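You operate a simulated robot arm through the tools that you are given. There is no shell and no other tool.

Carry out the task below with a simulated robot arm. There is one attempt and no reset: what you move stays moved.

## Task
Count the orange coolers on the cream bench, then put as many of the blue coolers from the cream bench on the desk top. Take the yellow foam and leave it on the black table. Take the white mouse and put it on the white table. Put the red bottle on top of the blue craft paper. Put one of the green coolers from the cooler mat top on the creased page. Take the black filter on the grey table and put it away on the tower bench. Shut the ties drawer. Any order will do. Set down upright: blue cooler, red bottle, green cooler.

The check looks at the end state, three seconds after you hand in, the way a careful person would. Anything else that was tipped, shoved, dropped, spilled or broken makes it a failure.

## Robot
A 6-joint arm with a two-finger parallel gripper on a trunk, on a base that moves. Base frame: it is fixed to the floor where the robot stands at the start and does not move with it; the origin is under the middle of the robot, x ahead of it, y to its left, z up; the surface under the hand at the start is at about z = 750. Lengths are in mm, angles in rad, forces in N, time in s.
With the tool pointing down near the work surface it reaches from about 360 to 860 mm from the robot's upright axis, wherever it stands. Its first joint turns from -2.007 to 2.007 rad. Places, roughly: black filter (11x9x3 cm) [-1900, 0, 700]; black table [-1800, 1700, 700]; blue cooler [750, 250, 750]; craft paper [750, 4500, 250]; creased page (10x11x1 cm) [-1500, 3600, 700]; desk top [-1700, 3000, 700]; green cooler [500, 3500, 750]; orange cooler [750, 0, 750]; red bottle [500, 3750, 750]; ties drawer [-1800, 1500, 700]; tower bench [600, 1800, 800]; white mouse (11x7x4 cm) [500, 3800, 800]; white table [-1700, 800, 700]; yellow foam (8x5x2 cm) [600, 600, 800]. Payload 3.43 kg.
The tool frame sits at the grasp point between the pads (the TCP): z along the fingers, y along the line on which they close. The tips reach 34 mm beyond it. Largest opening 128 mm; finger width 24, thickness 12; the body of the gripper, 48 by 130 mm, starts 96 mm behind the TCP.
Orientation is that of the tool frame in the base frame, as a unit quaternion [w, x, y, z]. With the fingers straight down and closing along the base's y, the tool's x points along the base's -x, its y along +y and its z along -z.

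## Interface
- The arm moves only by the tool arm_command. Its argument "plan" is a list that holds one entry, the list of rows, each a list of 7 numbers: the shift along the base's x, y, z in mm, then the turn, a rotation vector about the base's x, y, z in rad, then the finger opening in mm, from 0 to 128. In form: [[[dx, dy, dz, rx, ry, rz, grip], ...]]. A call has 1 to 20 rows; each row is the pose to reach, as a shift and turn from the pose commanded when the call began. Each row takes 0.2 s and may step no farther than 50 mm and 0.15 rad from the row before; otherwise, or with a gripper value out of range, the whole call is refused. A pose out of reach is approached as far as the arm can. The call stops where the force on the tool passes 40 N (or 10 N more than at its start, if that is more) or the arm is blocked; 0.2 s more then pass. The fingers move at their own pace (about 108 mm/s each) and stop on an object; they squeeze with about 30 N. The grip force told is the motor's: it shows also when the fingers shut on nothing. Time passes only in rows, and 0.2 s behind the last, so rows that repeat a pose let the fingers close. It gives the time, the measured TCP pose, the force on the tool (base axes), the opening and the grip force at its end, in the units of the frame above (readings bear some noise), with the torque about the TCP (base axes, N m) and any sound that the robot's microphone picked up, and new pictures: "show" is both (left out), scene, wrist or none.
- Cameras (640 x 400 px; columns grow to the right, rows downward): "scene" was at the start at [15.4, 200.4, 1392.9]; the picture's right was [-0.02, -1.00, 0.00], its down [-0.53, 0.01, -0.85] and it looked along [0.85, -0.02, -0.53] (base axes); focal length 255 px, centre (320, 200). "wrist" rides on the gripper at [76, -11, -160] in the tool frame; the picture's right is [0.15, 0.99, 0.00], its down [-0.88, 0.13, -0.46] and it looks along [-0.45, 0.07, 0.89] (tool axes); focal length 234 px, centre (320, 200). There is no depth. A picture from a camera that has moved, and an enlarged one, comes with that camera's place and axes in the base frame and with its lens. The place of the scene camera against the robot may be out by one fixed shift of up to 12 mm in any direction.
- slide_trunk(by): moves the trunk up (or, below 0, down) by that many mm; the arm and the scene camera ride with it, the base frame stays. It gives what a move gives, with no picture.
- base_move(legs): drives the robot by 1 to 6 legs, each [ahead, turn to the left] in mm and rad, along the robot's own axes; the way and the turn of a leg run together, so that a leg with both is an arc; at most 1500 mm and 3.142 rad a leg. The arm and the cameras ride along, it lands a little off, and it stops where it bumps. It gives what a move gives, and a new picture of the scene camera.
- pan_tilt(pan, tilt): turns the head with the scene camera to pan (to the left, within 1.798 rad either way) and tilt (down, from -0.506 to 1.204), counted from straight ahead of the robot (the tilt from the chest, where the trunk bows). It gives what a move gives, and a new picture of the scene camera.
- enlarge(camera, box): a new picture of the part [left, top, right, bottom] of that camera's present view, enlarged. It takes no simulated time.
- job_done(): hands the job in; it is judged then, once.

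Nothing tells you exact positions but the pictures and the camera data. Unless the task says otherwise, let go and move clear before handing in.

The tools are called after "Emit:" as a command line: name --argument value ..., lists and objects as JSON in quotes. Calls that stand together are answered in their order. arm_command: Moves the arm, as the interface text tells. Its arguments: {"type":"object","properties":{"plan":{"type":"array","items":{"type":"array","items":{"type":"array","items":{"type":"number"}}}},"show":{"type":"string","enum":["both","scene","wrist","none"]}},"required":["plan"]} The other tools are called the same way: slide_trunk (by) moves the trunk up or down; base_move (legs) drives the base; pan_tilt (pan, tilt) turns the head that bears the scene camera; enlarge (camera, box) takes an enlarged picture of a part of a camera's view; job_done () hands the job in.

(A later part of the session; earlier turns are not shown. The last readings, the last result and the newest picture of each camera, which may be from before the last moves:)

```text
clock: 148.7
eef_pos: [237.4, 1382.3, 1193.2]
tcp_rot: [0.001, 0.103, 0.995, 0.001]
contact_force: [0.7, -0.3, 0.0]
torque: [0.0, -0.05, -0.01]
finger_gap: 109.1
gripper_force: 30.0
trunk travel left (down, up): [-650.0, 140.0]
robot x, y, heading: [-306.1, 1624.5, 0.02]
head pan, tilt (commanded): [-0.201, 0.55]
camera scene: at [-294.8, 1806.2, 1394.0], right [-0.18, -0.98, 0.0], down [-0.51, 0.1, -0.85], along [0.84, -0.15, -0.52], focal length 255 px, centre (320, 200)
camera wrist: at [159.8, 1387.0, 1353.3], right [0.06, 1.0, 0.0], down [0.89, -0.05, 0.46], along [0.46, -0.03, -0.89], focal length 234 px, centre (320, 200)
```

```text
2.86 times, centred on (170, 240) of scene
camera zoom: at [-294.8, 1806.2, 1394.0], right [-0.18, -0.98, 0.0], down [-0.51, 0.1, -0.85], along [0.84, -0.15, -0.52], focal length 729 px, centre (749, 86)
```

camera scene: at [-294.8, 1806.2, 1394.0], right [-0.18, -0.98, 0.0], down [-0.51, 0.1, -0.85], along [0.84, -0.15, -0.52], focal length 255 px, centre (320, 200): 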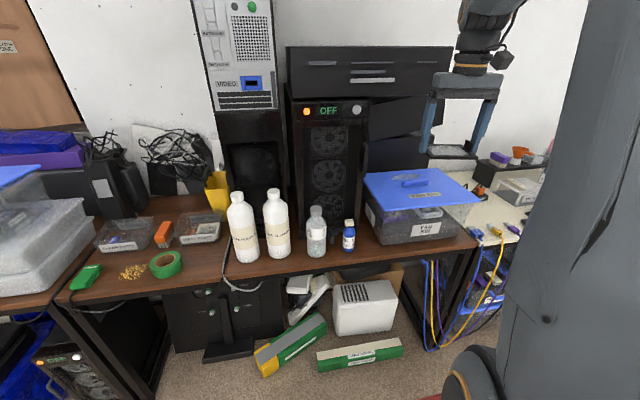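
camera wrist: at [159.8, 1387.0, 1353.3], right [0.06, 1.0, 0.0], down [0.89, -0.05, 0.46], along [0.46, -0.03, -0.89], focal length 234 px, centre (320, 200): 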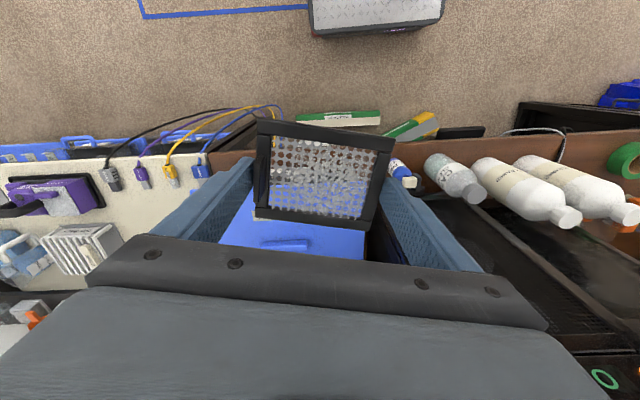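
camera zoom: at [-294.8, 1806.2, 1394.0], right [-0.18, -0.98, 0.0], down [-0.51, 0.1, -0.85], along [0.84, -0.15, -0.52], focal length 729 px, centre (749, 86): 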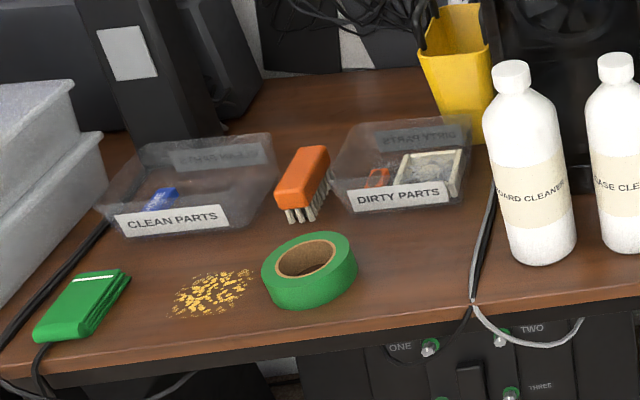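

The patch between the green tape roll and the cord, near (405, 2080), fits the filter with its long side along x. I retract, shift the base left by 400 mm, and turn the hand by about 80°.

Emit:
arm_command --plan '[[[-25, 35, 0, 0, 0, 0, 90], [-50, 75, 0, 0, 0, 0, 90], [-75, 115, 0, 0, 0, 0, 90], [-100, 155, 0, 0, 0, 0, 90], [-110, 195, 0, 0, 0, 0, 90], [-110, 225, 0, 0, 0, 0, 90]]]' --show "none"

Emit:
base_move --legs '[[0, 1.551], [420, 0], [0, -1.571]]'

Emit:
arm_command --plan '[[[0, 0, 0, 0, 0, -0.14, 90], [0, 0, 0, 0, 0, -0.28, 90], [0, 0, 0, 0, 0, -0.42, 90], [0, 0, 0, 0, 0, -0.56, 90], [0, 0, 0, 0, 0, -0.7, 90], [0, 0, 0, 0, 0, -0.84, 90], [0, 0, 0, 0, 0, -0.98, 90], [0, 0, 0, 0, 0, -1.12, 90], [0, 0, 0, 0, 0, -1.24, 90], [0, 0, 0, 0, 0, -1.365, 90]]]' --show "both"

```text
clock: 150.1
eef_pos: [125.5, 1607.9, 1193.3]
tcp_rot: [0.001, 0.104, 0.995, 0.0]
contact_force: [0.0, -0.9, -0.6]
torque: [0.02, -0.01, 0.0]
finger_gap: 108.8
gripper_force: 29.9
trunk travel left (down, up): [-650.0, 140.0]
robot x, y, heading: [-306.7, 1626.1, 0.017]
head pan, tilt (commanded): [-0.201, 0.55]
```

```text
clock: 160.2
eef_pos: [126.1, 2031.9, 1193.4]
tcp_rot: [0.0, 0.101, 0.995, -0.001]
contact_force: [0.6, 0.1, -0.4]
torque: [-0.02, 0.0, 0.01]
finger_gap: 109.2
gripper_force: 29.8
trunk travel left (down, up): [-650.0, 140.0]
robot x, y, heading: [-303.6, 2049.0, 0.025]
head pan, tilt (commanded): [-0.201, 0.55]
camera scene: at [-294.7, 2230.0, 1394.0], right [-0.18, -0.98, 0.0], down [-0.51, 0.09, -0.85], along [0.84, -0.15, -0.52], focal length 255 px, centre (320, 200)
```

scene: 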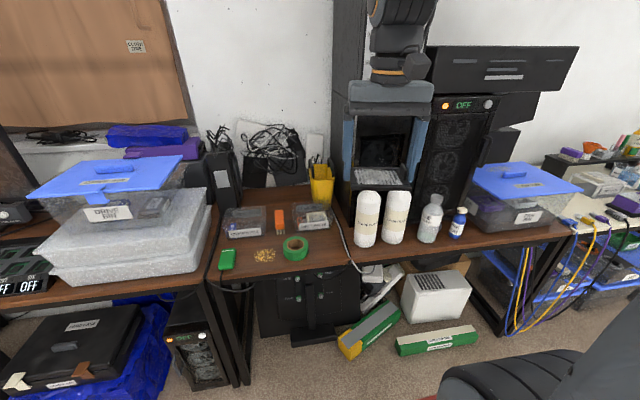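

```text
clock: 162.4
eef_pos: [126.2, 2031.5, 1193.7]
tcp_rot: [0.0, 0.707, 0.707, 0.0]
contact_force: [-0.2, -0.2, -0.7]
torque: [-0.01, -0.03, -0.02]
finger_gap: 108.7
gripper_force: 30.2
trunk travel left (down, up): [-650.0, 140.0]
robot x, y, heading: [-302.6, 2044.7, 0.022]
head pan, tilt (commanded): [-0.201, 0.55]
camera scene: at [-294.7, 2229.9, 1394.0], right [-0.18, -0.98, 0.0], down [-0.51, 0.09, -0.85], along [0.84, -0.15, -0.52], focal length 255 px, centre (320, 200)
camera wrist: at [115.9, 2107.9, 1353.9], right [0.99, 0.15, 0.0], down [0.13, -0.88, 0.46], along [0.07, -0.45, -0.89], focal length 234 px, centre (320, 200)
```

scene: 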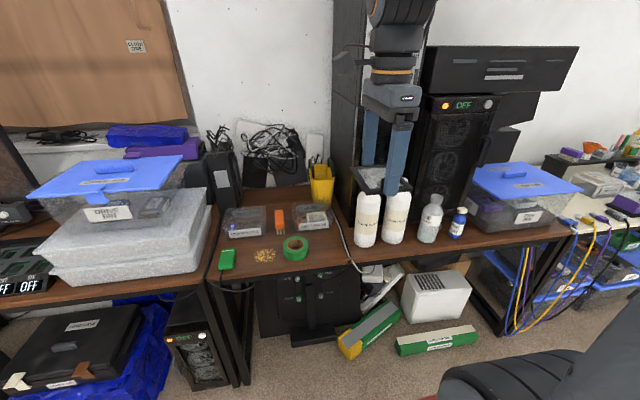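
wrist: 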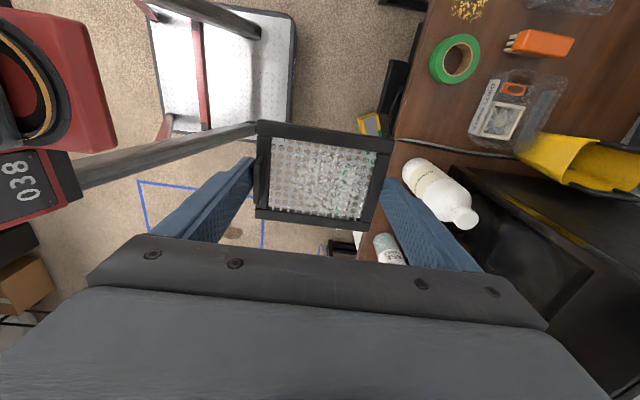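

Emit:
enlarge --camera "wrist" --box '[380, 20, 600, 180]'

Emit:
enlarge --camera "scene" --box '[200, 170, 380, 290]'

```text
2.50 times, centred on (490, 100) of wrist
camera zoom: at [115.9, 2107.9, 1353.9], right [0.99, 0.15, 0.0], down [0.13, -0.88, 0.46], along [0.07, -0.45, -0.89], focal length 585 px, centre (-105, 450)
```

zoom: 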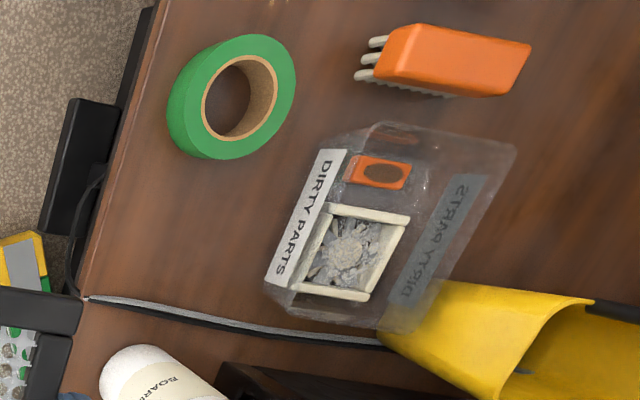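

```text
3.33 times, centred on (290, 230) of scene
camera zoom: at [-294.7, 2229.9, 1394.0], right [-0.18, -0.98, 0.0], down [-0.51, 0.09, -0.85], along [0.84, -0.15, -0.52], focal length 850 px, centre (420, 100)
```

zoom: 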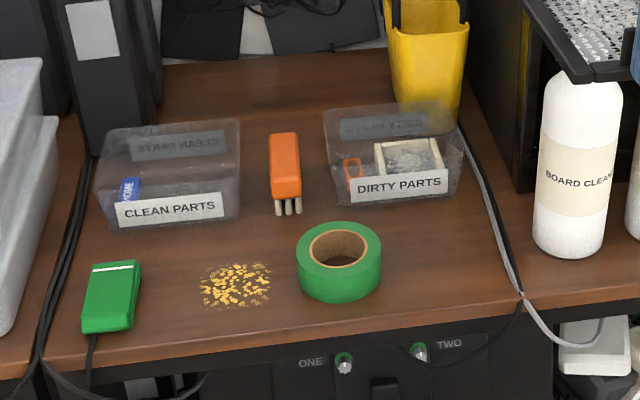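

Space measured: front edge x≈327, tray rim x≈487, cord y≈2010, tape y≈2145. I aim the filter centre at (403, 2078) and lower part-way.

Emit:
arm_command --plan '[[[45, 8, -10, 0, 0, 0, 90], [90, 16, -20, 0, 0, 0, 90], [135, 24, -30, 0, 0, 0, 90], [180, 32, -45, 0, 0, 0, 90], [225, 40, -60, 0, 0, 0, 90], [265, 46, -80, 0, 0, 0, 90], [277, 47, -120, 0, 0, 0, 90], [277, 47, -165, 0, 0, 0, 90], [277, 47, -210, 0, 0, 0, 90], [277, 47, -255, 0, 0, 0, 90], [277, 47, -295, 0, 0, 0, 90]]]' --show "both"

Emit:
enlarge --camera "wrist" --box '[160, 20, 520, 245]'

Emit:
enlarge --camera "scene" --box '[200, 150, 420, 290]'

```text
clock: 164.8
eef_pos: [404.3, 2079.7, 898.0]
tcp_rot: [0.001, 0.706, 0.709, -0.001]
contact_force: [-0.1, 0.3, 0.0]
torque: [-0.03, -0.04, -0.02]
finger_gap: 109.0
gripper_force: 30.1
trunk travel left (down, up): [-650.0, 140.0]
robot x, y, heading: [-305.1, 2041.8, 0.022]
head pan, tilt (commanded): [-0.201, 0.55]
camera scene: at [-295.0, 2229.9, 1394.0], right [-0.18, -0.98, 0.0], down [-0.51, 0.09, -0.85], along [0.84, -0.15, -0.52], focal length 255 px, centre (320, 200)
camera wrist: at [394.0, 2155.0, 1058.1], right [0.99, 0.15, 0.0], down [0.13, -0.88, 0.46], along [0.07, -0.45, -0.89], focal length 234 px, centre (320, 200)
```

scene: 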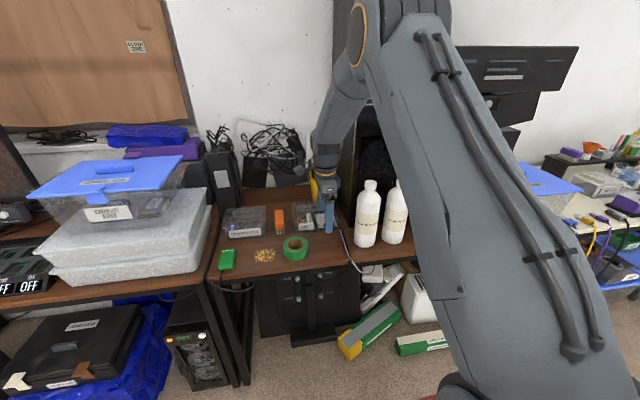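
wrist: 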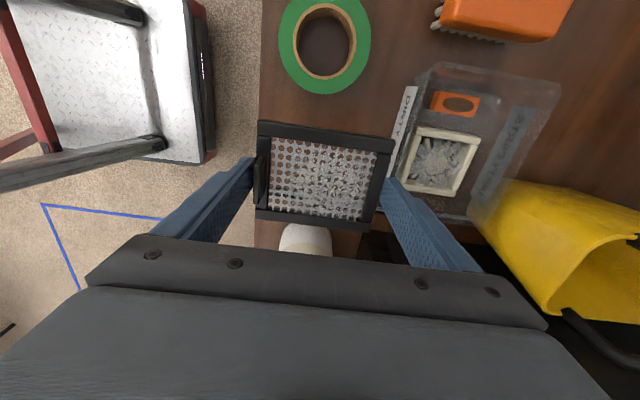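

```text
1.78 times, centred on (340, 132) of wrist
camera zoom: at [394.0, 2155.0, 1058.1], right [0.99, 0.15, 0.0], down [0.13, -0.88, 0.46], along [0.07, -0.45, -0.89], focal length 416 px, centre (284, 320)
```

zoom: 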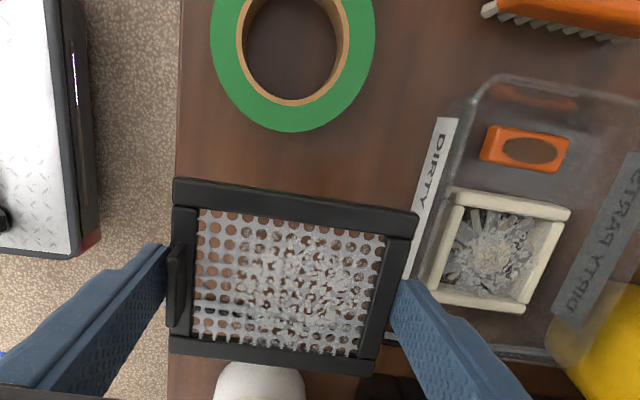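

```text
2.86 times, centred on (310, 220) of scene
camera zoom: at [-295.0, 2229.9, 1394.0], right [-0.18, -0.98, 0.0], down [-0.51, 0.09, -0.85], along [0.84, -0.15, -0.52], focal length 729 px, centre (349, 143)
```

zoom: 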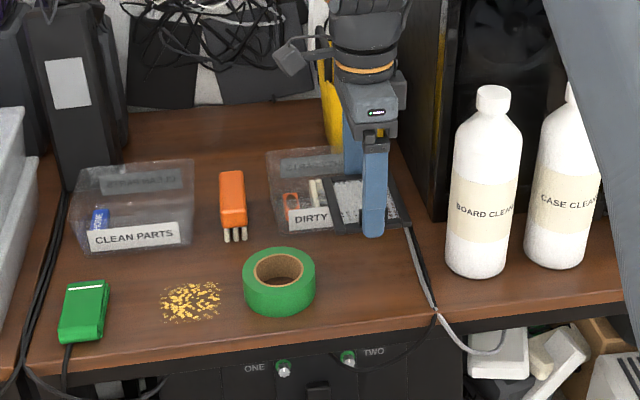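

Emit:
arm_command --plan '[[[-1, -2, -40, 0, 0, 0, 90], [-1, -2, -75, 0, 0, 0, 90], [-1, -2, -90, 0, 0, 0, 90], [-1, -2, -96, 0, 0, 0, 90], [-1, -2, -96, 0, 0, 0, 90]]]' --show "wrist"

Emit:
enlarge --camera "wrist" --box '[160, 20, 520, 245]'

Emit:
enlarge --camera "scene" --box '[200, 150, 420, 290]'

```text
clock: 166.0
eef_pos: [403.2, 2076.5, 802.7]
tcp_rot: [0.002, 0.706, 0.708, 0.002]
contact_force: [-0.3, 0.7, 0.1]
torque: [-0.02, 0.06, 0.0]
finger_gap: 109.0
gripper_force: 30.4
trunk travel left (down, up): [-650.0, 140.0]
robot x, y, heading: [-306.3, 2045.3, 0.026]
head pan, tilt (commanded): [-0.201, 0.55]
camera wrist: at [391.3, 2153.1, 962.8], right [0.99, 0.15, 0.0], down [0.13, -0.88, 0.46], along [0.07, -0.45, -0.89], focal length 234 px, centre (320, 200)
```

wrist: 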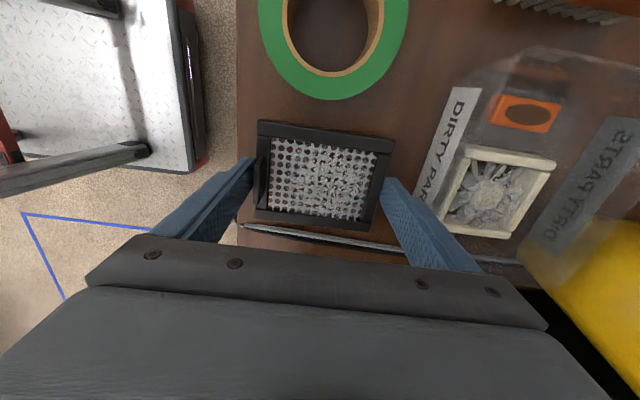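

```text
1.78 times, centred on (340, 132) of wrist
camera zoom: at [391.3, 2153.1, 962.8], right [0.99, 0.15, 0.0], down [0.13, -0.88, 0.46], along [0.07, -0.45, -0.89], focal length 416 px, centre (284, 320)
```

zoom: 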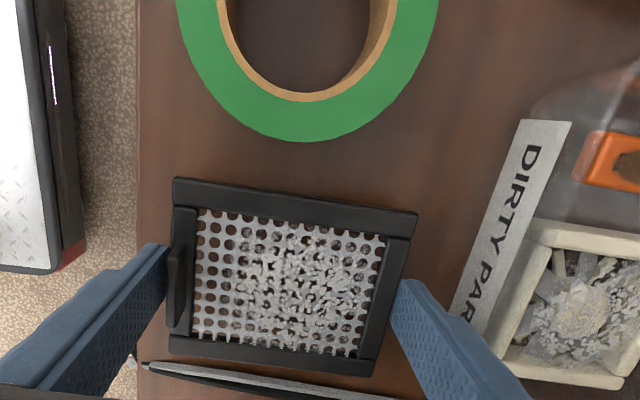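

```text
2.86 times, centred on (310, 220) of scene
camera zoom: at [-294.6, 2230.0, 1394.0], right [-0.18, -0.98, 0.0], down [-0.51, 0.09, -0.85], along [0.84, -0.15, -0.52], focal length 729 px, centre (349, 143)
```

zoom: 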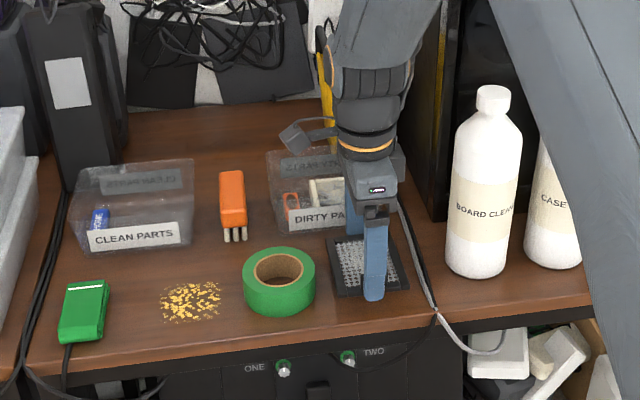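

Well positioned between tape and cord. Lowering slowly to contact.

Emit:
arm_command --plan '[[[0, 0, -6, 0, 0, 0, 90], [0, 0, -11, 0, 0, 0, 90], [0, 0, -15, 0, 0, 0, 90], [0, 0, -15, 0, 0, 0, 90]]]' --show "none"

Emit:
enlarge --camera "scene" --box '[280, 190, 380, 260]'

```text
clock: 167.0
eef_pos: [402.3, 2077.7, 787.8]
tcp_rot: [0.0, 0.706, 0.708, -0.001]
contact_force: [-0.1, -0.7, -0.4]
torque: [-0.01, 0.01, 0.01]
finger_gap: 108.9
gripper_force: 30.3
trunk travel left (down, up): [-650.0, 140.0]
robot x, y, heading: [-304.3, 2043.3, 0.027]
head pan, tilt (commanded): [-0.201, 0.55]
```

```text
5.71 times, centred on (330, 225) of scene
camera zoom: at [-294.6, 2230.0, 1394.0], right [-0.18, -0.98, 0.0], down [-0.51, 0.09, -0.85], along [0.84, -0.15, -0.52], focal length 1457 px, centre (263, 57)
```

zoom: 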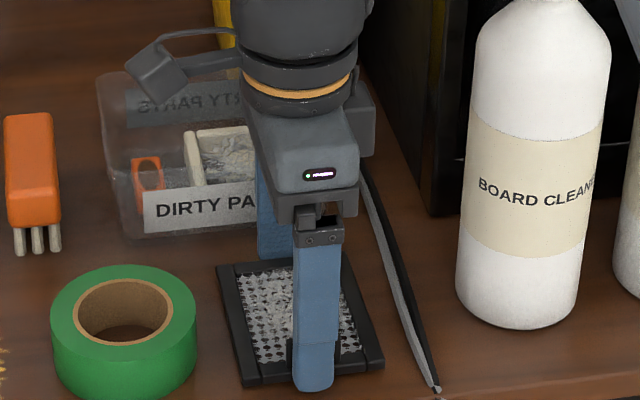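

Emit:
arm_command --plan '[[[0, 0, -2, 0, 0, 0, 90], [0, 0, -4, 0, 0, 0, 90], [0, 0, -4, 0, 0, 0, 90]]]' --show "none"

```text
clock: 167.8
eef_pos: [402.5, 2077.1, 783.2]
tcp_rot: [0.001, 0.706, 0.708, 0.0]
contact_force: [-2.8, -0.6, 15.3]
torque: [0.16, 1.04, 0.08]
finger_gap: 108.9
gripper_force: 29.9
trunk travel left (down, up): [-650.0, 140.0]
robot x, y, heading: [-299.3, 2047.0, 0.021]
head pan, tilt (commanded): [-0.201, 0.55]
```

Contact with the bench. I open slightly, then lift straight up.

Emit:
arm_command --plan '[[[0, 0, 1, 0, 0, 0, 112], [0, 0, 1, 0, 0, 0, 117], [0, 0, 1, 0, 0, 0, 117], [0, 0, 10, 0, 0, 0, 117], [0, 0, 30, 0, 0, 0, 117], [0, 0, 70, 0, 0, 0, 117], [0, 0, 115, 0, 0, 0, 117]]]' --show "wrist"

Emit:
enlarge --camera "wrist" --box '[160, 20, 520, 245]'

Emit:
enlarge --camera "scene" --box '[200, 150, 420, 290]'

```text
clock: 169.4
eef_pos: [402.2, 2076.2, 899.4]
tcp_rot: [0.0, 0.706, 0.708, -0.001]
contact_force: [-0.3, -0.8, -0.8]
torque: [0.04, 0.05, -0.01]
finger_gap: 117.1
gripper_force: 0.0
trunk travel left (down, up): [-650.0, 140.0]
robot x, y, heading: [-303.9, 2046.9, 0.025]
head pan, tilt (commanded): [-0.201, 0.55]
camera wrist: at [390.5, 2153.3, 1059.4], right [0.99, 0.15, 0.0], down [0.13, -0.88, 0.46], along [0.07, -0.45, -0.89], focal length 234 px, centre (320, 200)
```

wrist: 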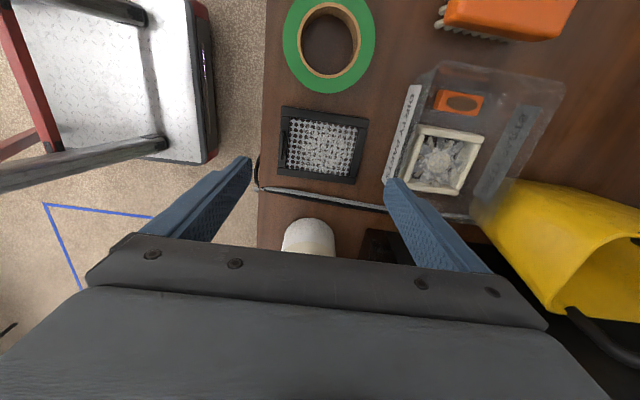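

```text
1.78 times, centred on (340, 132) of wrist
camera zoom: at [390.5, 2153.3, 1059.4], right [0.99, 0.15, 0.0], down [0.13, -0.88, 0.46], along [0.07, -0.45, -0.89], focal length 416 px, centre (284, 320)
```

zoom: 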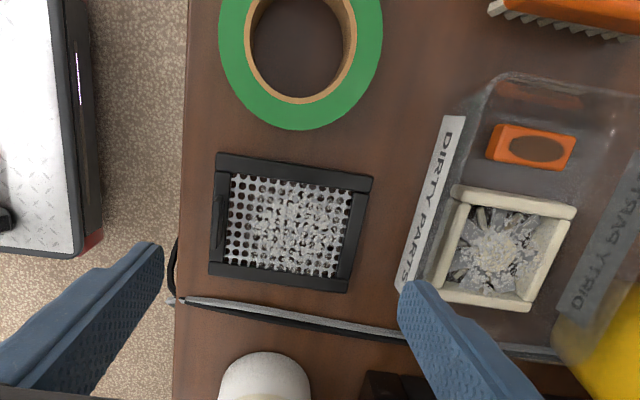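

```text
2.86 times, centred on (310, 220) of scene
camera zoom: at [-294.2, 2230.0, 1394.0], right [-0.18, -0.98, 0.0], down [-0.51, 0.09, -0.85], along [0.84, -0.15, -0.52], focal length 729 px, centre (349, 143)
```

zoom: 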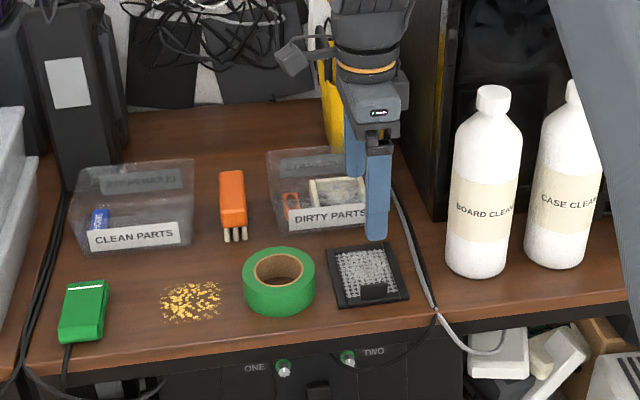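

The filter is set down. I raise, turn the hand back and retract, then drive toward the cooler mat, red bottle and mouse.

Emit:
arm_command --plan '[[[0, 0, 45, 0, 0, 0, 117], [0, 0, 90, 0, 0, 0, 117], [0, 0, 135, 0, 0, 0.1, 117], [0, 0, 180, 0, 0, 0.22, 117], [-30, -5, 215, 0, 0, 0.35, 117], [-65, -10, 245, 0, 0, 0.48, 117], [-110, -15, 260, 0, 0, 0.62, 117], [-155, -20, 270, 0, 0, 0.76, 117], [-200, -25, 270, 0, 0, 0.9, 117], [-240, -30, 270, 0, 0, 1.04, 117], [-260, -30, 270, 0, 0, 1.18, 117], [-270, -30, 270, 0, 0, 1.32, 117], [-270, -30, 270, 0, 0, 1.45, 117], [-270, -30, 270, 0, 0, 1.571, 117]]]' --show "none"

Emit:
base_move --legs '[[-150, 0], [0, 1.546], [1000, 0]]'

Emit:
pan_tilt --pan -0.7 --tilt 0.55

```text
clock: 172.4
eef_pos: [131.7, 2047.3, 1168.2]
tcp_rot: [0.001, -0.002, 1.0, 0.001]
contact_force: [-0.1, -0.1, 1.3]
torque: [0.01, -0.07, 0.04]
finger_gap: 116.7
gripper_force: 0.1
trunk travel left (down, up): [-650.0, 140.0]
robot x, y, heading: [-304.3, 2046.2, 0.024]
head pan, tilt (commanded): [-0.201, 0.55]
```

```text
clock: 182.4
eef_pos: [-503.3, 3469.6, 1168.2]
tcp_rot: [-0.001, 0.716, -0.698, -0.001]
contact_force: [0.0, -0.6, 0.0]
torque: [-0.01, -0.01, -0.01]
finger_gap: 116.9
gripper_force: 0.0
trunk travel left (down, up): [-650.0, 140.0]
robot x, y, heading: [-491.4, 3030.5, 1.618]
head pan, tilt (commanded): [-0.201, 0.55]
camera scene: at [-667.5, 3046.0, 1394.0], right [0.99, -0.15, 0.0], down [-0.08, -0.52, -0.85], along [0.13, 0.84, -0.52], focal length 255 px, centre (320, 200)
```

scene: 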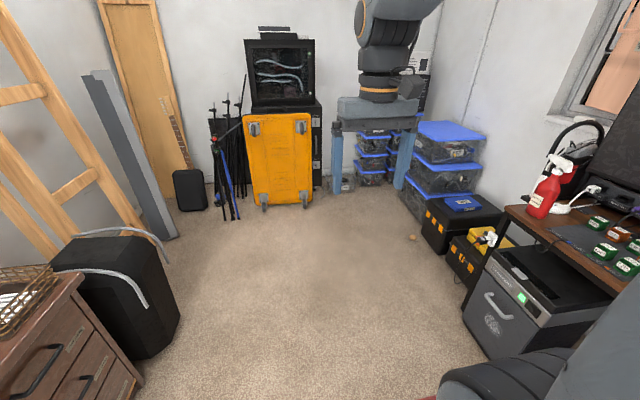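

```text
clock: 183.3
eef_pos: [-502.7, 3469.9, 1169.6]
tcp_rot: [-0.001, 0.716, -0.698, -0.001]
contact_force: [0.0, -0.5, 0.0]
torque: [0.03, -0.01, 0.0]
finger_gap: 117.1
gripper_force: 0.1
trunk travel left (down, up): [-650.0, 140.0]
robot x, y, heading: [-490.6, 3034.7, 1.609]
head pan, tilt (commanded): [-0.7, 0.55]
camera scene: at [-626.8, 3028.6, 1394.0], right [0.79, -0.61, 0.0], down [-0.32, -0.41, -0.85], along [0.52, 0.68, -0.52], focal length 255 px, centre (320, 200)
```

scene: 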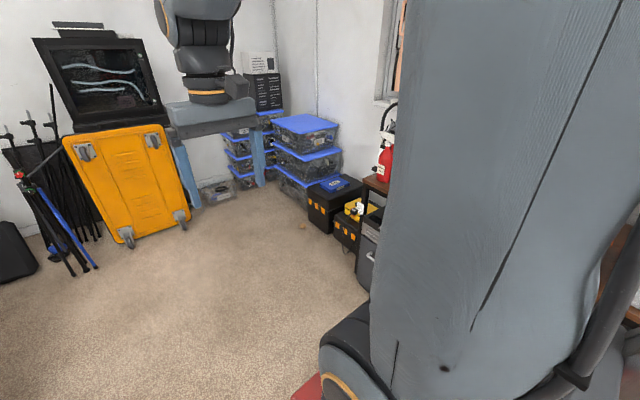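

I see the red bottle at the end of the next bench with the cooler mat beside it. I drive on and turn to face it.

Emit:
base_move --legs '[[560, 0], [0, -1.61]]'

Emit:
pan_tilt --pan 0.0 --tilt 0.6

Emit:
enlarge --camera "scene" --box '[160, 90, 480, 290]'

```text
clock: 190.4
eef_pos: [-80.2, 3597.7, 1167.9]
tcp_rot: [0.001, -0.001, 1.0, 0.0]
contact_force: [-0.1, -0.3, -0.1]
torque: [-0.01, -0.03, -0.01]
finger_gap: 116.9
gripper_force: 0.0
trunk travel left (down, up): [-650.0, 140.0]
robot x, y, heading: [-519.6, 3594.1, 0.022]
head pan, tilt (commanded): [-0.7, 0.55]
camera scene: at [-525.3, 3740.9, 1394.0], right [-0.63, -0.78, 0.0], down [-0.41, 0.33, -0.85], along [0.66, -0.54, -0.52], focal length 255 px, centre (320, 200)
```

scene: 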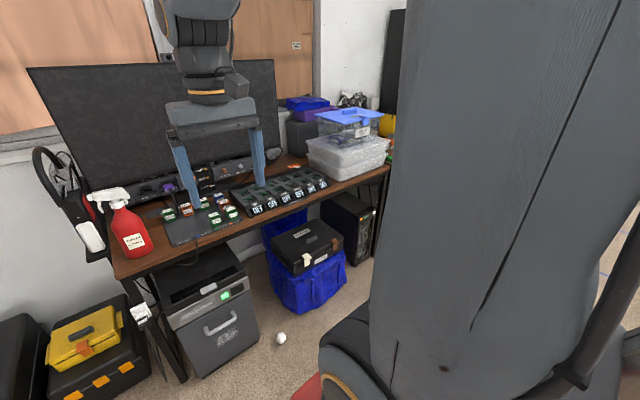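

```text
clock: 191.5
eef_pos: [-80.6, 3598.1, 1168.3]
tcp_rot: [0.001, -0.001, 1.0, 0.0]
contact_force: [-0.2, 0.1, -1.1]
torque: [0.0, -0.03, -0.02]
finger_gap: 117.0
gripper_force: 0.1
trunk travel left (down, up): [-650.0, 140.0]
robot x, y, heading: [-518.2, 3599.1, 0.024]
head pan, tilt (commanded): [0.0, 0.6]
camera scene: at [-506.9, 3799.0, 1389.5], right [0.02, -1.0, 0.0], down [-0.56, -0.01, -0.83], along [0.82, 0.02, -0.56], focal length 255 px, centre (320, 200)
```

scene: 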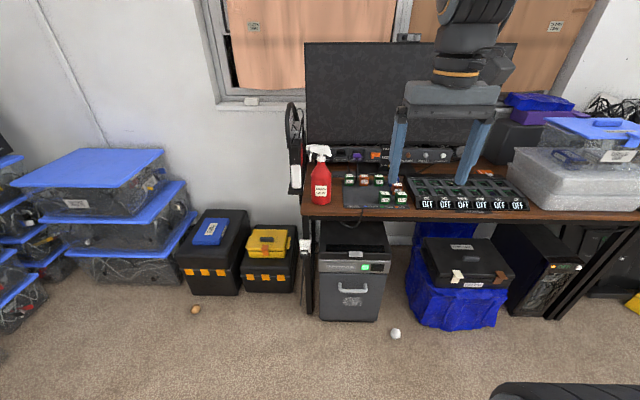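

```text
2.00 times, centred on (320, 190) of scene
camera zoom: at [-506.9, 3799.0, 1389.5], right [0.02, -1.0, 0.0], down [-0.56, -0.01, -0.83], along [0.82, 0.02, -0.56], focal length 510 px, centre (320, 220)
```

zoom: 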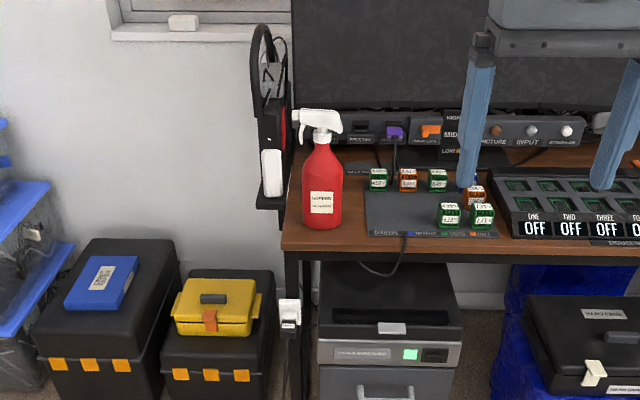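

Emit:
enlarge --camera "scene" --box '[260, 90, 360, 220]'

Emit:
enlarge --camera "scene" --box '[330, 140, 430, 220]'

Emit:
enlarge --camera "scene" --box '[170, 190, 320, 300]'

```text
3.08 times, centred on (310, 155) of scene
camera zoom: at [-506.9, 3799.0, 1389.5], right [0.02, -1.0, 0.0], down [-0.56, -0.01, -0.83], along [0.82, 0.02, -0.56], focal length 785 px, centre (351, 338)
```

zoom: 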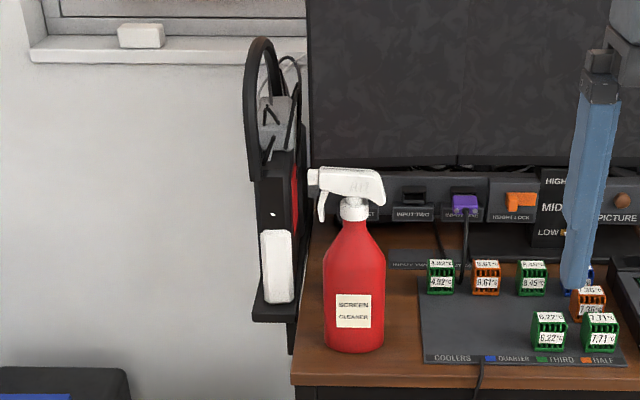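

```text
5.00 times, centred on (380, 180) of scene
camera zoom: at [-506.9, 3799.0, 1389.5], right [0.02, -1.0, 0.0], down [-0.56, -0.01, -0.83], along [0.82, 0.02, -0.56], focal length 1275 px, centre (20, 300)
```

zoom: 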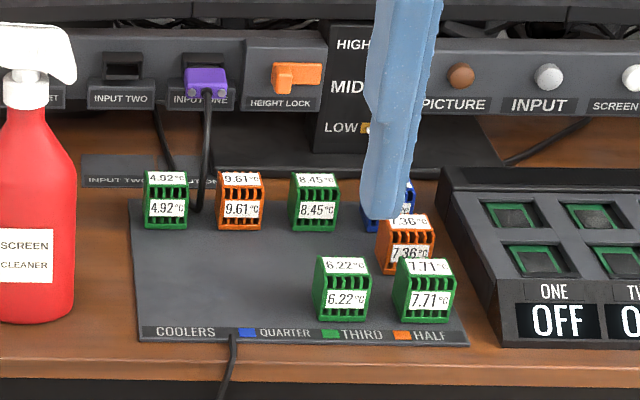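

```text
3.64 times, centred on (245, 245) of scene
camera zoom: at [-506.9, 3799.0, 1389.5], right [0.02, -1.0, 0.0], down [-0.56, -0.01, -0.83], along [0.82, 0.02, -0.56], focal length 927 px, centre (593, 36)
```

zoom: 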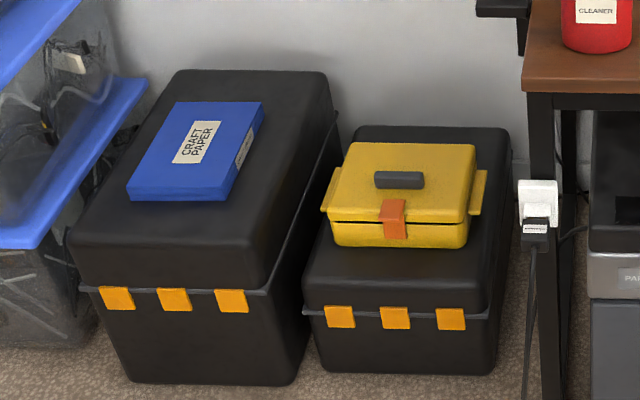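

The white mouse seems to stand at the bench's left end on a small black ledge under the headphones. The blue "CRAFT PAPER" pack lies on the left black toolbox. I drive closer.

Emit:
base_move --legs '[[0, 0.15], [260, 0], [0, -0.17]]'

Emit:
pan_tilt --pan 0.1 --tilt 0.6

Emit:
enlarge --camera "scene" --box '[220, 60, 400, 240]'

```text
clock: 194.7
eef_pos: [176.8, 3635.5, 1168.6]
tcp_rot: [0.001, 0.007, 1.0, 0.0]
contact_force: [-1.4, -0.7, -1.1]
torque: [0.05, -0.01, 0.03]
finger_gap: 116.5
gripper_force: 0.0
trunk travel left (down, up): [-650.0, 140.0]
robot x, y, heading: [-261.1, 3641.5, 0.005]
head pan, tilt (commanded): [0.0, 0.6]
camera scene: at [-246.9, 3844.1, 1389.5], right [0.01, -1.0, 0.0], down [-0.56, 0.0, -0.83], along [0.83, 0.0, -0.56], focal length 255 px, centre (320, 200)
```

scene: 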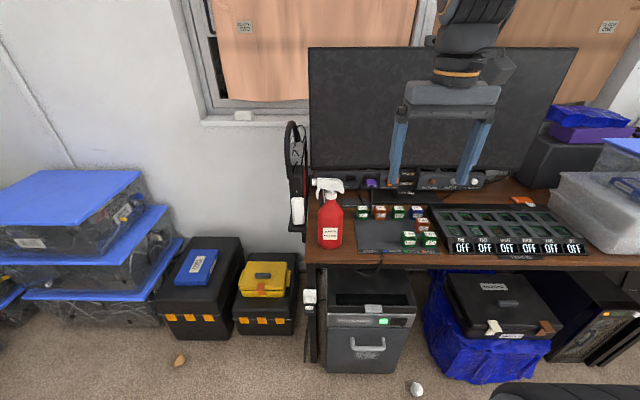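

```text
clock: 195.3
eef_pos: [176.5, 3635.8, 1168.5]
tcp_rot: [0.0, 0.006, 1.0, 0.0]
contact_force: [-0.3, 0.3, -0.6]
torque: [0.0, -0.02, 0.02]
finger_gap: 117.1
gripper_force: 0.1
trunk travel left (down, up): [-650.0, 140.0]
robot x, y, heading: [-262.4, 3638.6, 0.001]
head pan, tilt (commanded): [0.099, 0.6]
camera scene: at [-247.3, 3852.8, 1389.5], right [0.1, -0.99, 0.0], down [-0.56, -0.06, -0.83], along [0.82, 0.09, -0.56], focal length 255 px, centre (320, 200)
```

scene: 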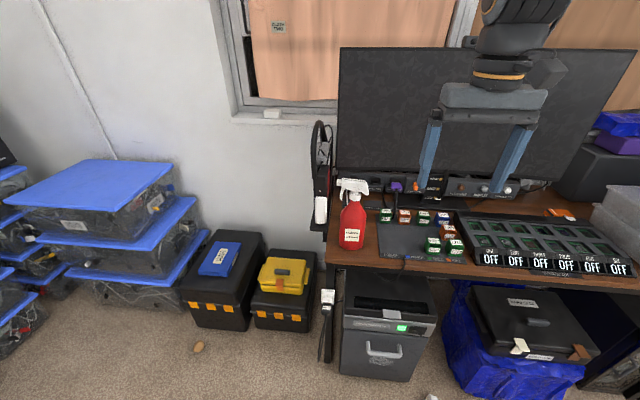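

```text
2.22 times, centred on (310, 150) of scene
camera zoom: at [-247.3, 3852.8, 1389.5], right [0.1, -0.99, 0.0], down [-0.56, -0.06, -0.83], along [0.82, 0.09, -0.56], focal length 567 px, centre (342, 311)
```

zoom: 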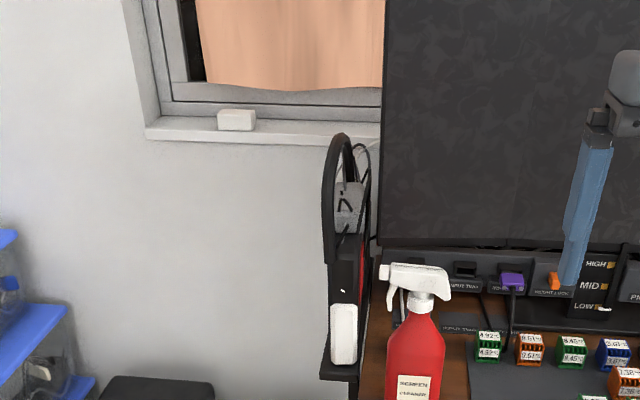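

Emit:
enlarge --camera "scene" --box '[295, 110, 375, 250]'

Emit:
arm_command --plan '[[[30, 40, 0, 0, 0, 0, 117], [60, 80, 0, 0, 0, 0, 117], [90, 120, 0, 0, 0, 0, 117], [110, 160, 0, 0, 0, 0, 117], [120, 200, 0, 0, 0, 0, 117], [130, 240, 0, 0, 0, 0, 117], [140, 280, 0, 0, 0, 0, 117]]]' --show "both"

```text
2.86 times, centred on (335, 180) of scene
camera zoom: at [-247.3, 3852.8, 1389.5], right [0.1, -0.99, 0.0], down [-0.56, -0.06, -0.83], along [0.82, 0.09, -0.56], focal length 729 px, centre (277, 257)
```

zoom: 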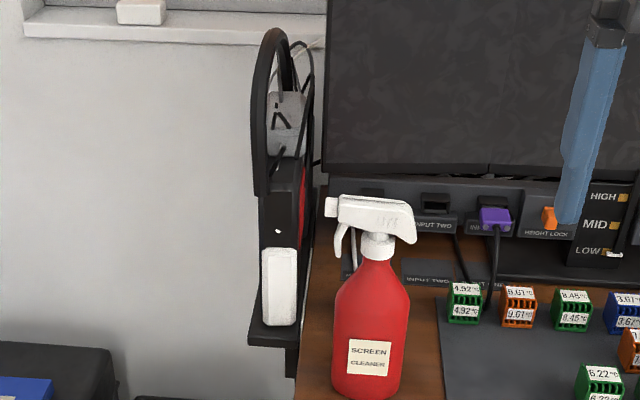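

```text
clock: 196.9
eef_pos: [316.1, 3915.6, 1167.5]
tcp_rot: [0.002, 0.007, 1.0, 0.001]
contact_force: [-0.4, -1.0, 0.9]
torque: [0.04, -0.02, 0.02]
finger_gap: 116.9
gripper_force: 0.1
trunk travel left (down, up): [-650.0, 140.0]
robot x, y, heading: [-257.8, 3642.7, 0.005]
head pan, tilt (commanded): [0.099, 0.6]
camera scene: at [-247.5, 3852.4, 1389.6], right [0.1, -0.99, 0.0], down [-0.56, -0.06, -0.83], along [0.82, 0.09, -0.56], focal length 255 px, centre (320, 200)
camera wrist: at [240.6, 3905.2, 1328.0], right [-0.13, 0.99, 0.0], down [0.88, 0.12, 0.46], along [0.45, 0.06, -0.89], focal length 234 px, centre (320, 200)
```

scene: 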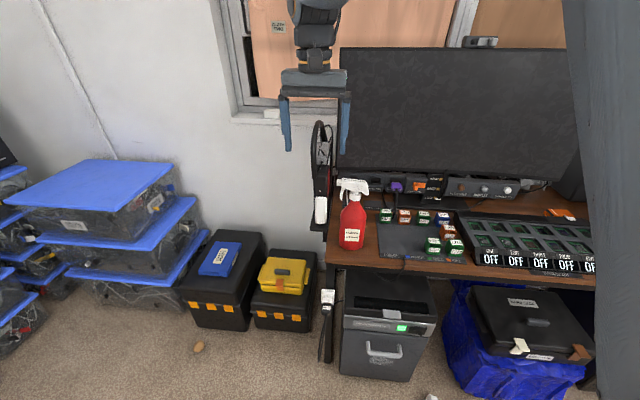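
wrist: 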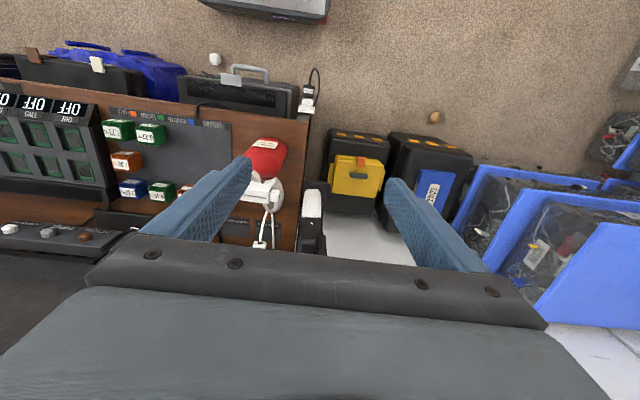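

Emit:
enlarge --camera "wrist" --box '[220, 110, 380, 260]'

Emit:
enlarge --camera "wrist" --box '[60, 80, 260, 230]'

```text
2.67 times, centred on (300, 185) of wrist
camera zoom: at [240.6, 3905.2, 1328.0], right [-0.13, 0.99, 0.0], down [0.88, 0.12, 0.46], along [0.45, 0.06, -0.89], focal length 624 px, centre (373, 240)
```

zoom: 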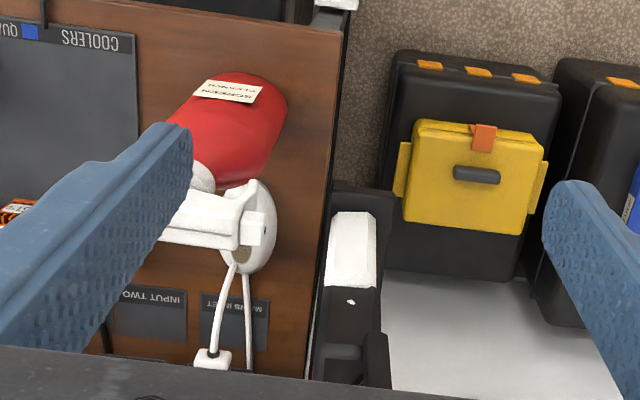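

```text
2.67 times, centred on (160, 155) of wrist
camera zoom: at [240.6, 3905.2, 1328.0], right [-0.13, 0.99, 0.0], down [0.88, 0.12, 0.46], along [0.45, 0.06, -0.89], focal length 624 px, centre (747, 320)
```

zoom: 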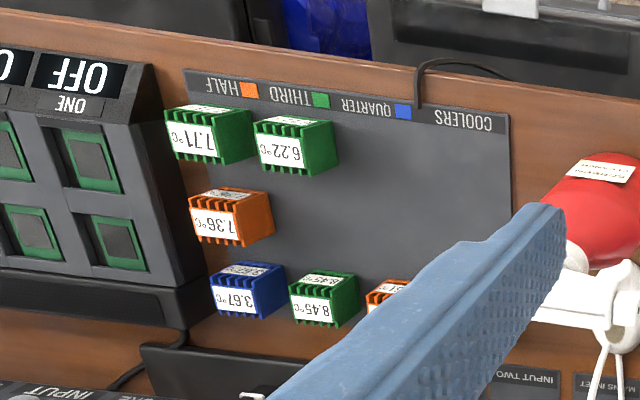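

Behind the red bottle there is a white object with a cable; I need a clearer look at it.

Emit:
arm_command --plan '[[[40, -10, 20, 0, 0, 0, 117], [80, -20, 40, 0, 0, 0, 117], [115, -30, 50, 0, 0, 0, 117], [140, -40, 50, 0, 0, 0, 117]]]' --show "wrist"

Emit:
enlarge --camera "wrist" --box '[180, 20, 420, 190]'

```text
clock: 197.9
eef_pos: [456.5, 3875.8, 1215.8]
tcp_rot: [0.001, 0.007, 1.0, -0.001]
contact_force: [-0.1, -0.2, 0.2]
torque: [-0.01, 0.0, -0.03]
finger_gap: 117.0
gripper_force: 0.0
trunk travel left (down, up): [-650.0, 140.0]
robot x, y, heading: [-259.3, 3642.9, 0.004]
head pan, tilt (commanded): [0.099, 0.6]
camera wrist: at [381.5, 3865.3, 1377.5], right [-0.13, 0.99, 0.0], down [0.88, 0.12, 0.46], along [0.45, 0.06, -0.89], focal length 234 px, centre (320, 200)
```

wrist: 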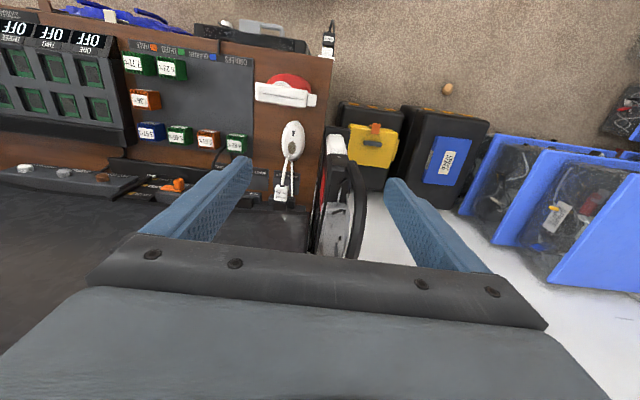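

```text
2.35 times, centred on (300, 105) of wrist
camera zoom: at [381.5, 3865.3, 1377.5], right [-0.13, 0.99, 0.0], down [0.88, 0.12, 0.46], along [0.45, 0.06, -0.89], focal length 551 px, centre (367, 424)
```

zoom: 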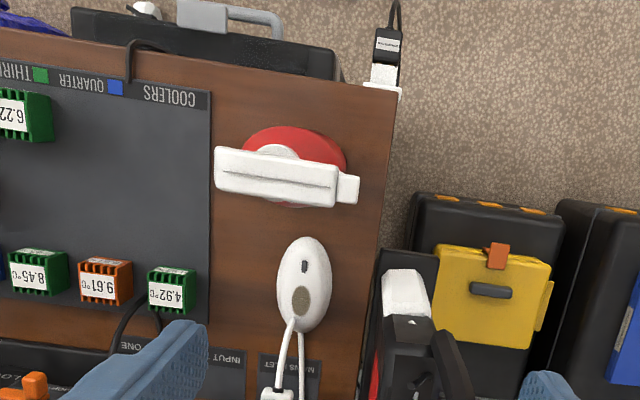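

The white object behind the bottle is a computer mouse with a cord. I look at where its cord ends.

Emit:
enlarge --camera "wrist" --box '[250, 110, 330, 220]'

Emit:
arm_command --plan '[[[40, 30, 0, 0, 0, 0, 117], [75, 60, 0, 0, 0, 0, 117], [75, 90, 0, 0, 0, 0, 117]]]' --show "wrist"

Emit:
enlarge --camera "wrist" --box '[160, 30, 360, 200]'

```text
3.64 times, centred on (290, 165) of wrist
camera zoom: at [381.5, 3865.3, 1377.5], right [-0.13, 0.99, 0.0], down [0.88, 0.12, 0.46], along [0.45, 0.06, -0.89], focal length 852 px, centre (429, 327)
```

zoom: 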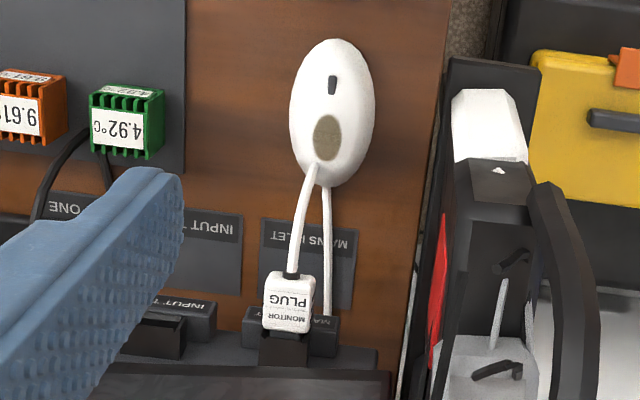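

```text
clock: 198.7
eef_pos: [498.5, 3940.0, 1203.1]
tcp_rot: [0.001, 0.007, 1.0, 0.002]
contact_force: [-0.1, -1.5, 0.0]
torque: [0.13, 0.01, 0.0]
finger_gap: 116.8
gripper_force: 0.1
out of reach, approached as far as the arm can: row 2, 3
trunk travel left (down, up): [-650.0, 140.0]
robot x, y, heading: [-263.4, 3639.5, -0.001]
head pan, tilt (commanded): [0.099, 0.6]
camera wrist: at [423.2, 3929.6, 1363.7], right [-0.13, 0.99, 0.0], down [0.88, 0.12, 0.46], along [0.45, 0.06, -0.89], focal length 234 px, centre (320, 200)
```

wrist: 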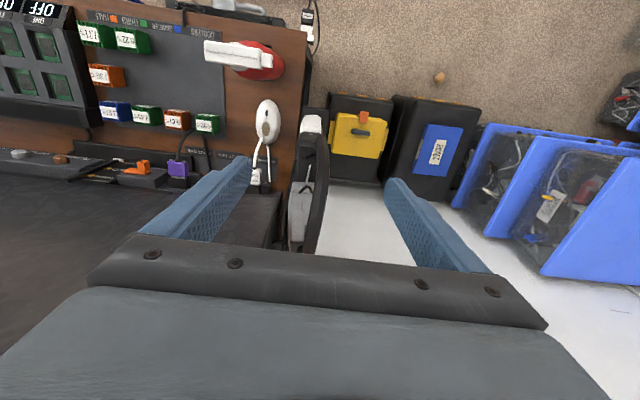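

```text
2.35 times, centred on (260, 115) of wrist
camera zoom: at [423.2, 3929.6, 1363.7], right [-0.13, 0.99, 0.0], down [0.88, 0.12, 0.46], along [0.45, 0.06, -0.89], focal length 551 px, centre (461, 400)
```

zoom: 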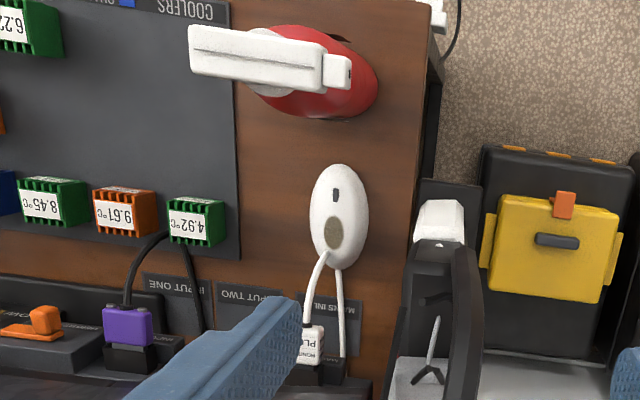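

The mouse (11 cm, no cord of its own; the cords belong to the monitor plug) lies behind the red bottle, so the bottle goes first. I retract, line the base up with the bottle, and lower the trunk so that I can grip its body with tilted fingers.

Emit:
arm_command --plan '[[[-35, -25, 5, 0, 0, 0, 117], [-75, -50, 5, 0, 0, 0, 117], [-115, -75, 5, 0, 0, 0, 117], [-155, -100, 5, 0, 0, 0, 117], [-195, -125, 5, 0, 0, 0, 117], [-235, -150, 5, 0, 0, 0, 117], [-270, -180, 5, 0, 0, 0, 117], [-305, -210, 5, 0, 0, 0, 117], [-335, -245, 5, 0, 0, 0, 117], [-345, -290, 5, 0, 0, 0, 117], [-345, -320, 5, 0, 0, 0, 117]]]' --show "none"

Emit:
base_move --legs '[[-60, 0], [0, 1.571], [175, 0], [0, -1.571], [60, 0]]'

Emit:
pan_tilt --pan -0.1 --tilt 0.65

Emit:
enlarge --camera "scene" --box '[260, 80, 460, 260]'

```text
clock: 201.1
eef_pos: [155.0, 3619.2, 1210.5]
tcp_rot: [0.001, 0.007, 1.0, 0.0]
contact_force: [0.4, 0.2, -0.1]
torque: [-0.03, -0.02, -0.01]
finger_gap: 117.0
gripper_force: 0.0
trunk travel left (down, up): [-650.0, 140.0]
robot x, y, heading: [-258.7, 3641.1, 0.006]
head pan, tilt (commanded): [0.099, 0.6]
```

```text
clock: 211.4
eef_pos: [153.8, 3777.7, 1211.3]
tcp_rot: [0.0, 0.02, 1.0, -0.001]
contact_force: [0.2, 0.5, -0.8]
torque: [0.03, -0.01, 0.0]
finger_gap: 116.9
gripper_force: 0.2
trunk travel left (down, up): [-650.0, 140.0]
robot x, y, heading: [-261.1, 3812.0, -0.021]
head pan, tilt (commanded): [0.099, 0.6]
camera scene: at [-242.2, 4021.4, 1389.5], right [0.08, -1.0, 0.0], down [-0.56, -0.04, -0.83], along [0.82, 0.06, -0.56], focal length 255 px, centre (320, 200)
```

scene: 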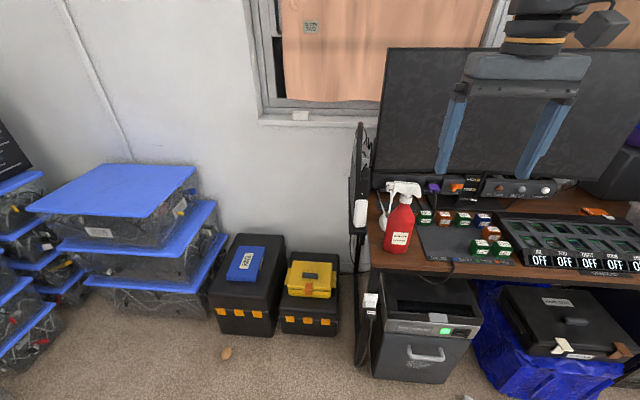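

```text
clock: 212.1
eef_pos: [154.7, 3777.9, 1209.7]
tcp_rot: [0.002, 0.02, 1.0, -0.001]
contact_force: [0.1, 0.2, 0.3]
torque: [0.0, 0.05, -0.02]
finger_gap: 117.1
gripper_force: 0.0
trunk travel left (down, up): [-650.0, 140.0]
robot x, y, heading: [-261.5, 3810.7, -0.021]
head pan, tilt (commanded): [-0.099, 0.649]
camera scene: at [-244.0, 4004.1, 1385.3], right [-0.12, -0.99, 0.0], down [-0.6, 0.07, -0.8], along [0.79, -0.1, -0.6], focal length 255 px, centre (320, 200)
```

scene: 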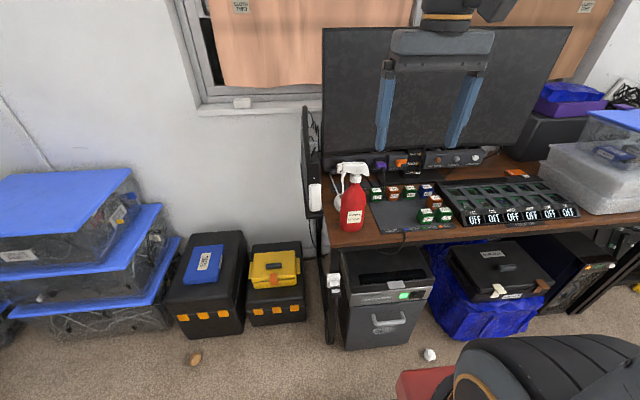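

```text
2.22 times, centred on (360, 170) of scene
camera zoom: at [-244.0, 4004.1, 1385.3], right [-0.12, -0.99, 0.0], down [-0.6, 0.07, -0.8], along [0.79, -0.1, -0.6], focal length 567 px, centre (231, 267)
```

zoom: 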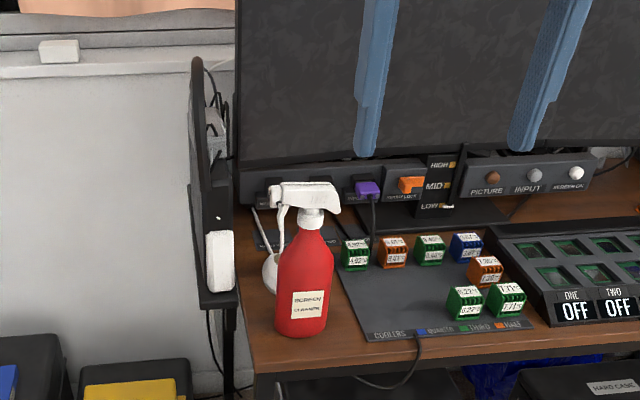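

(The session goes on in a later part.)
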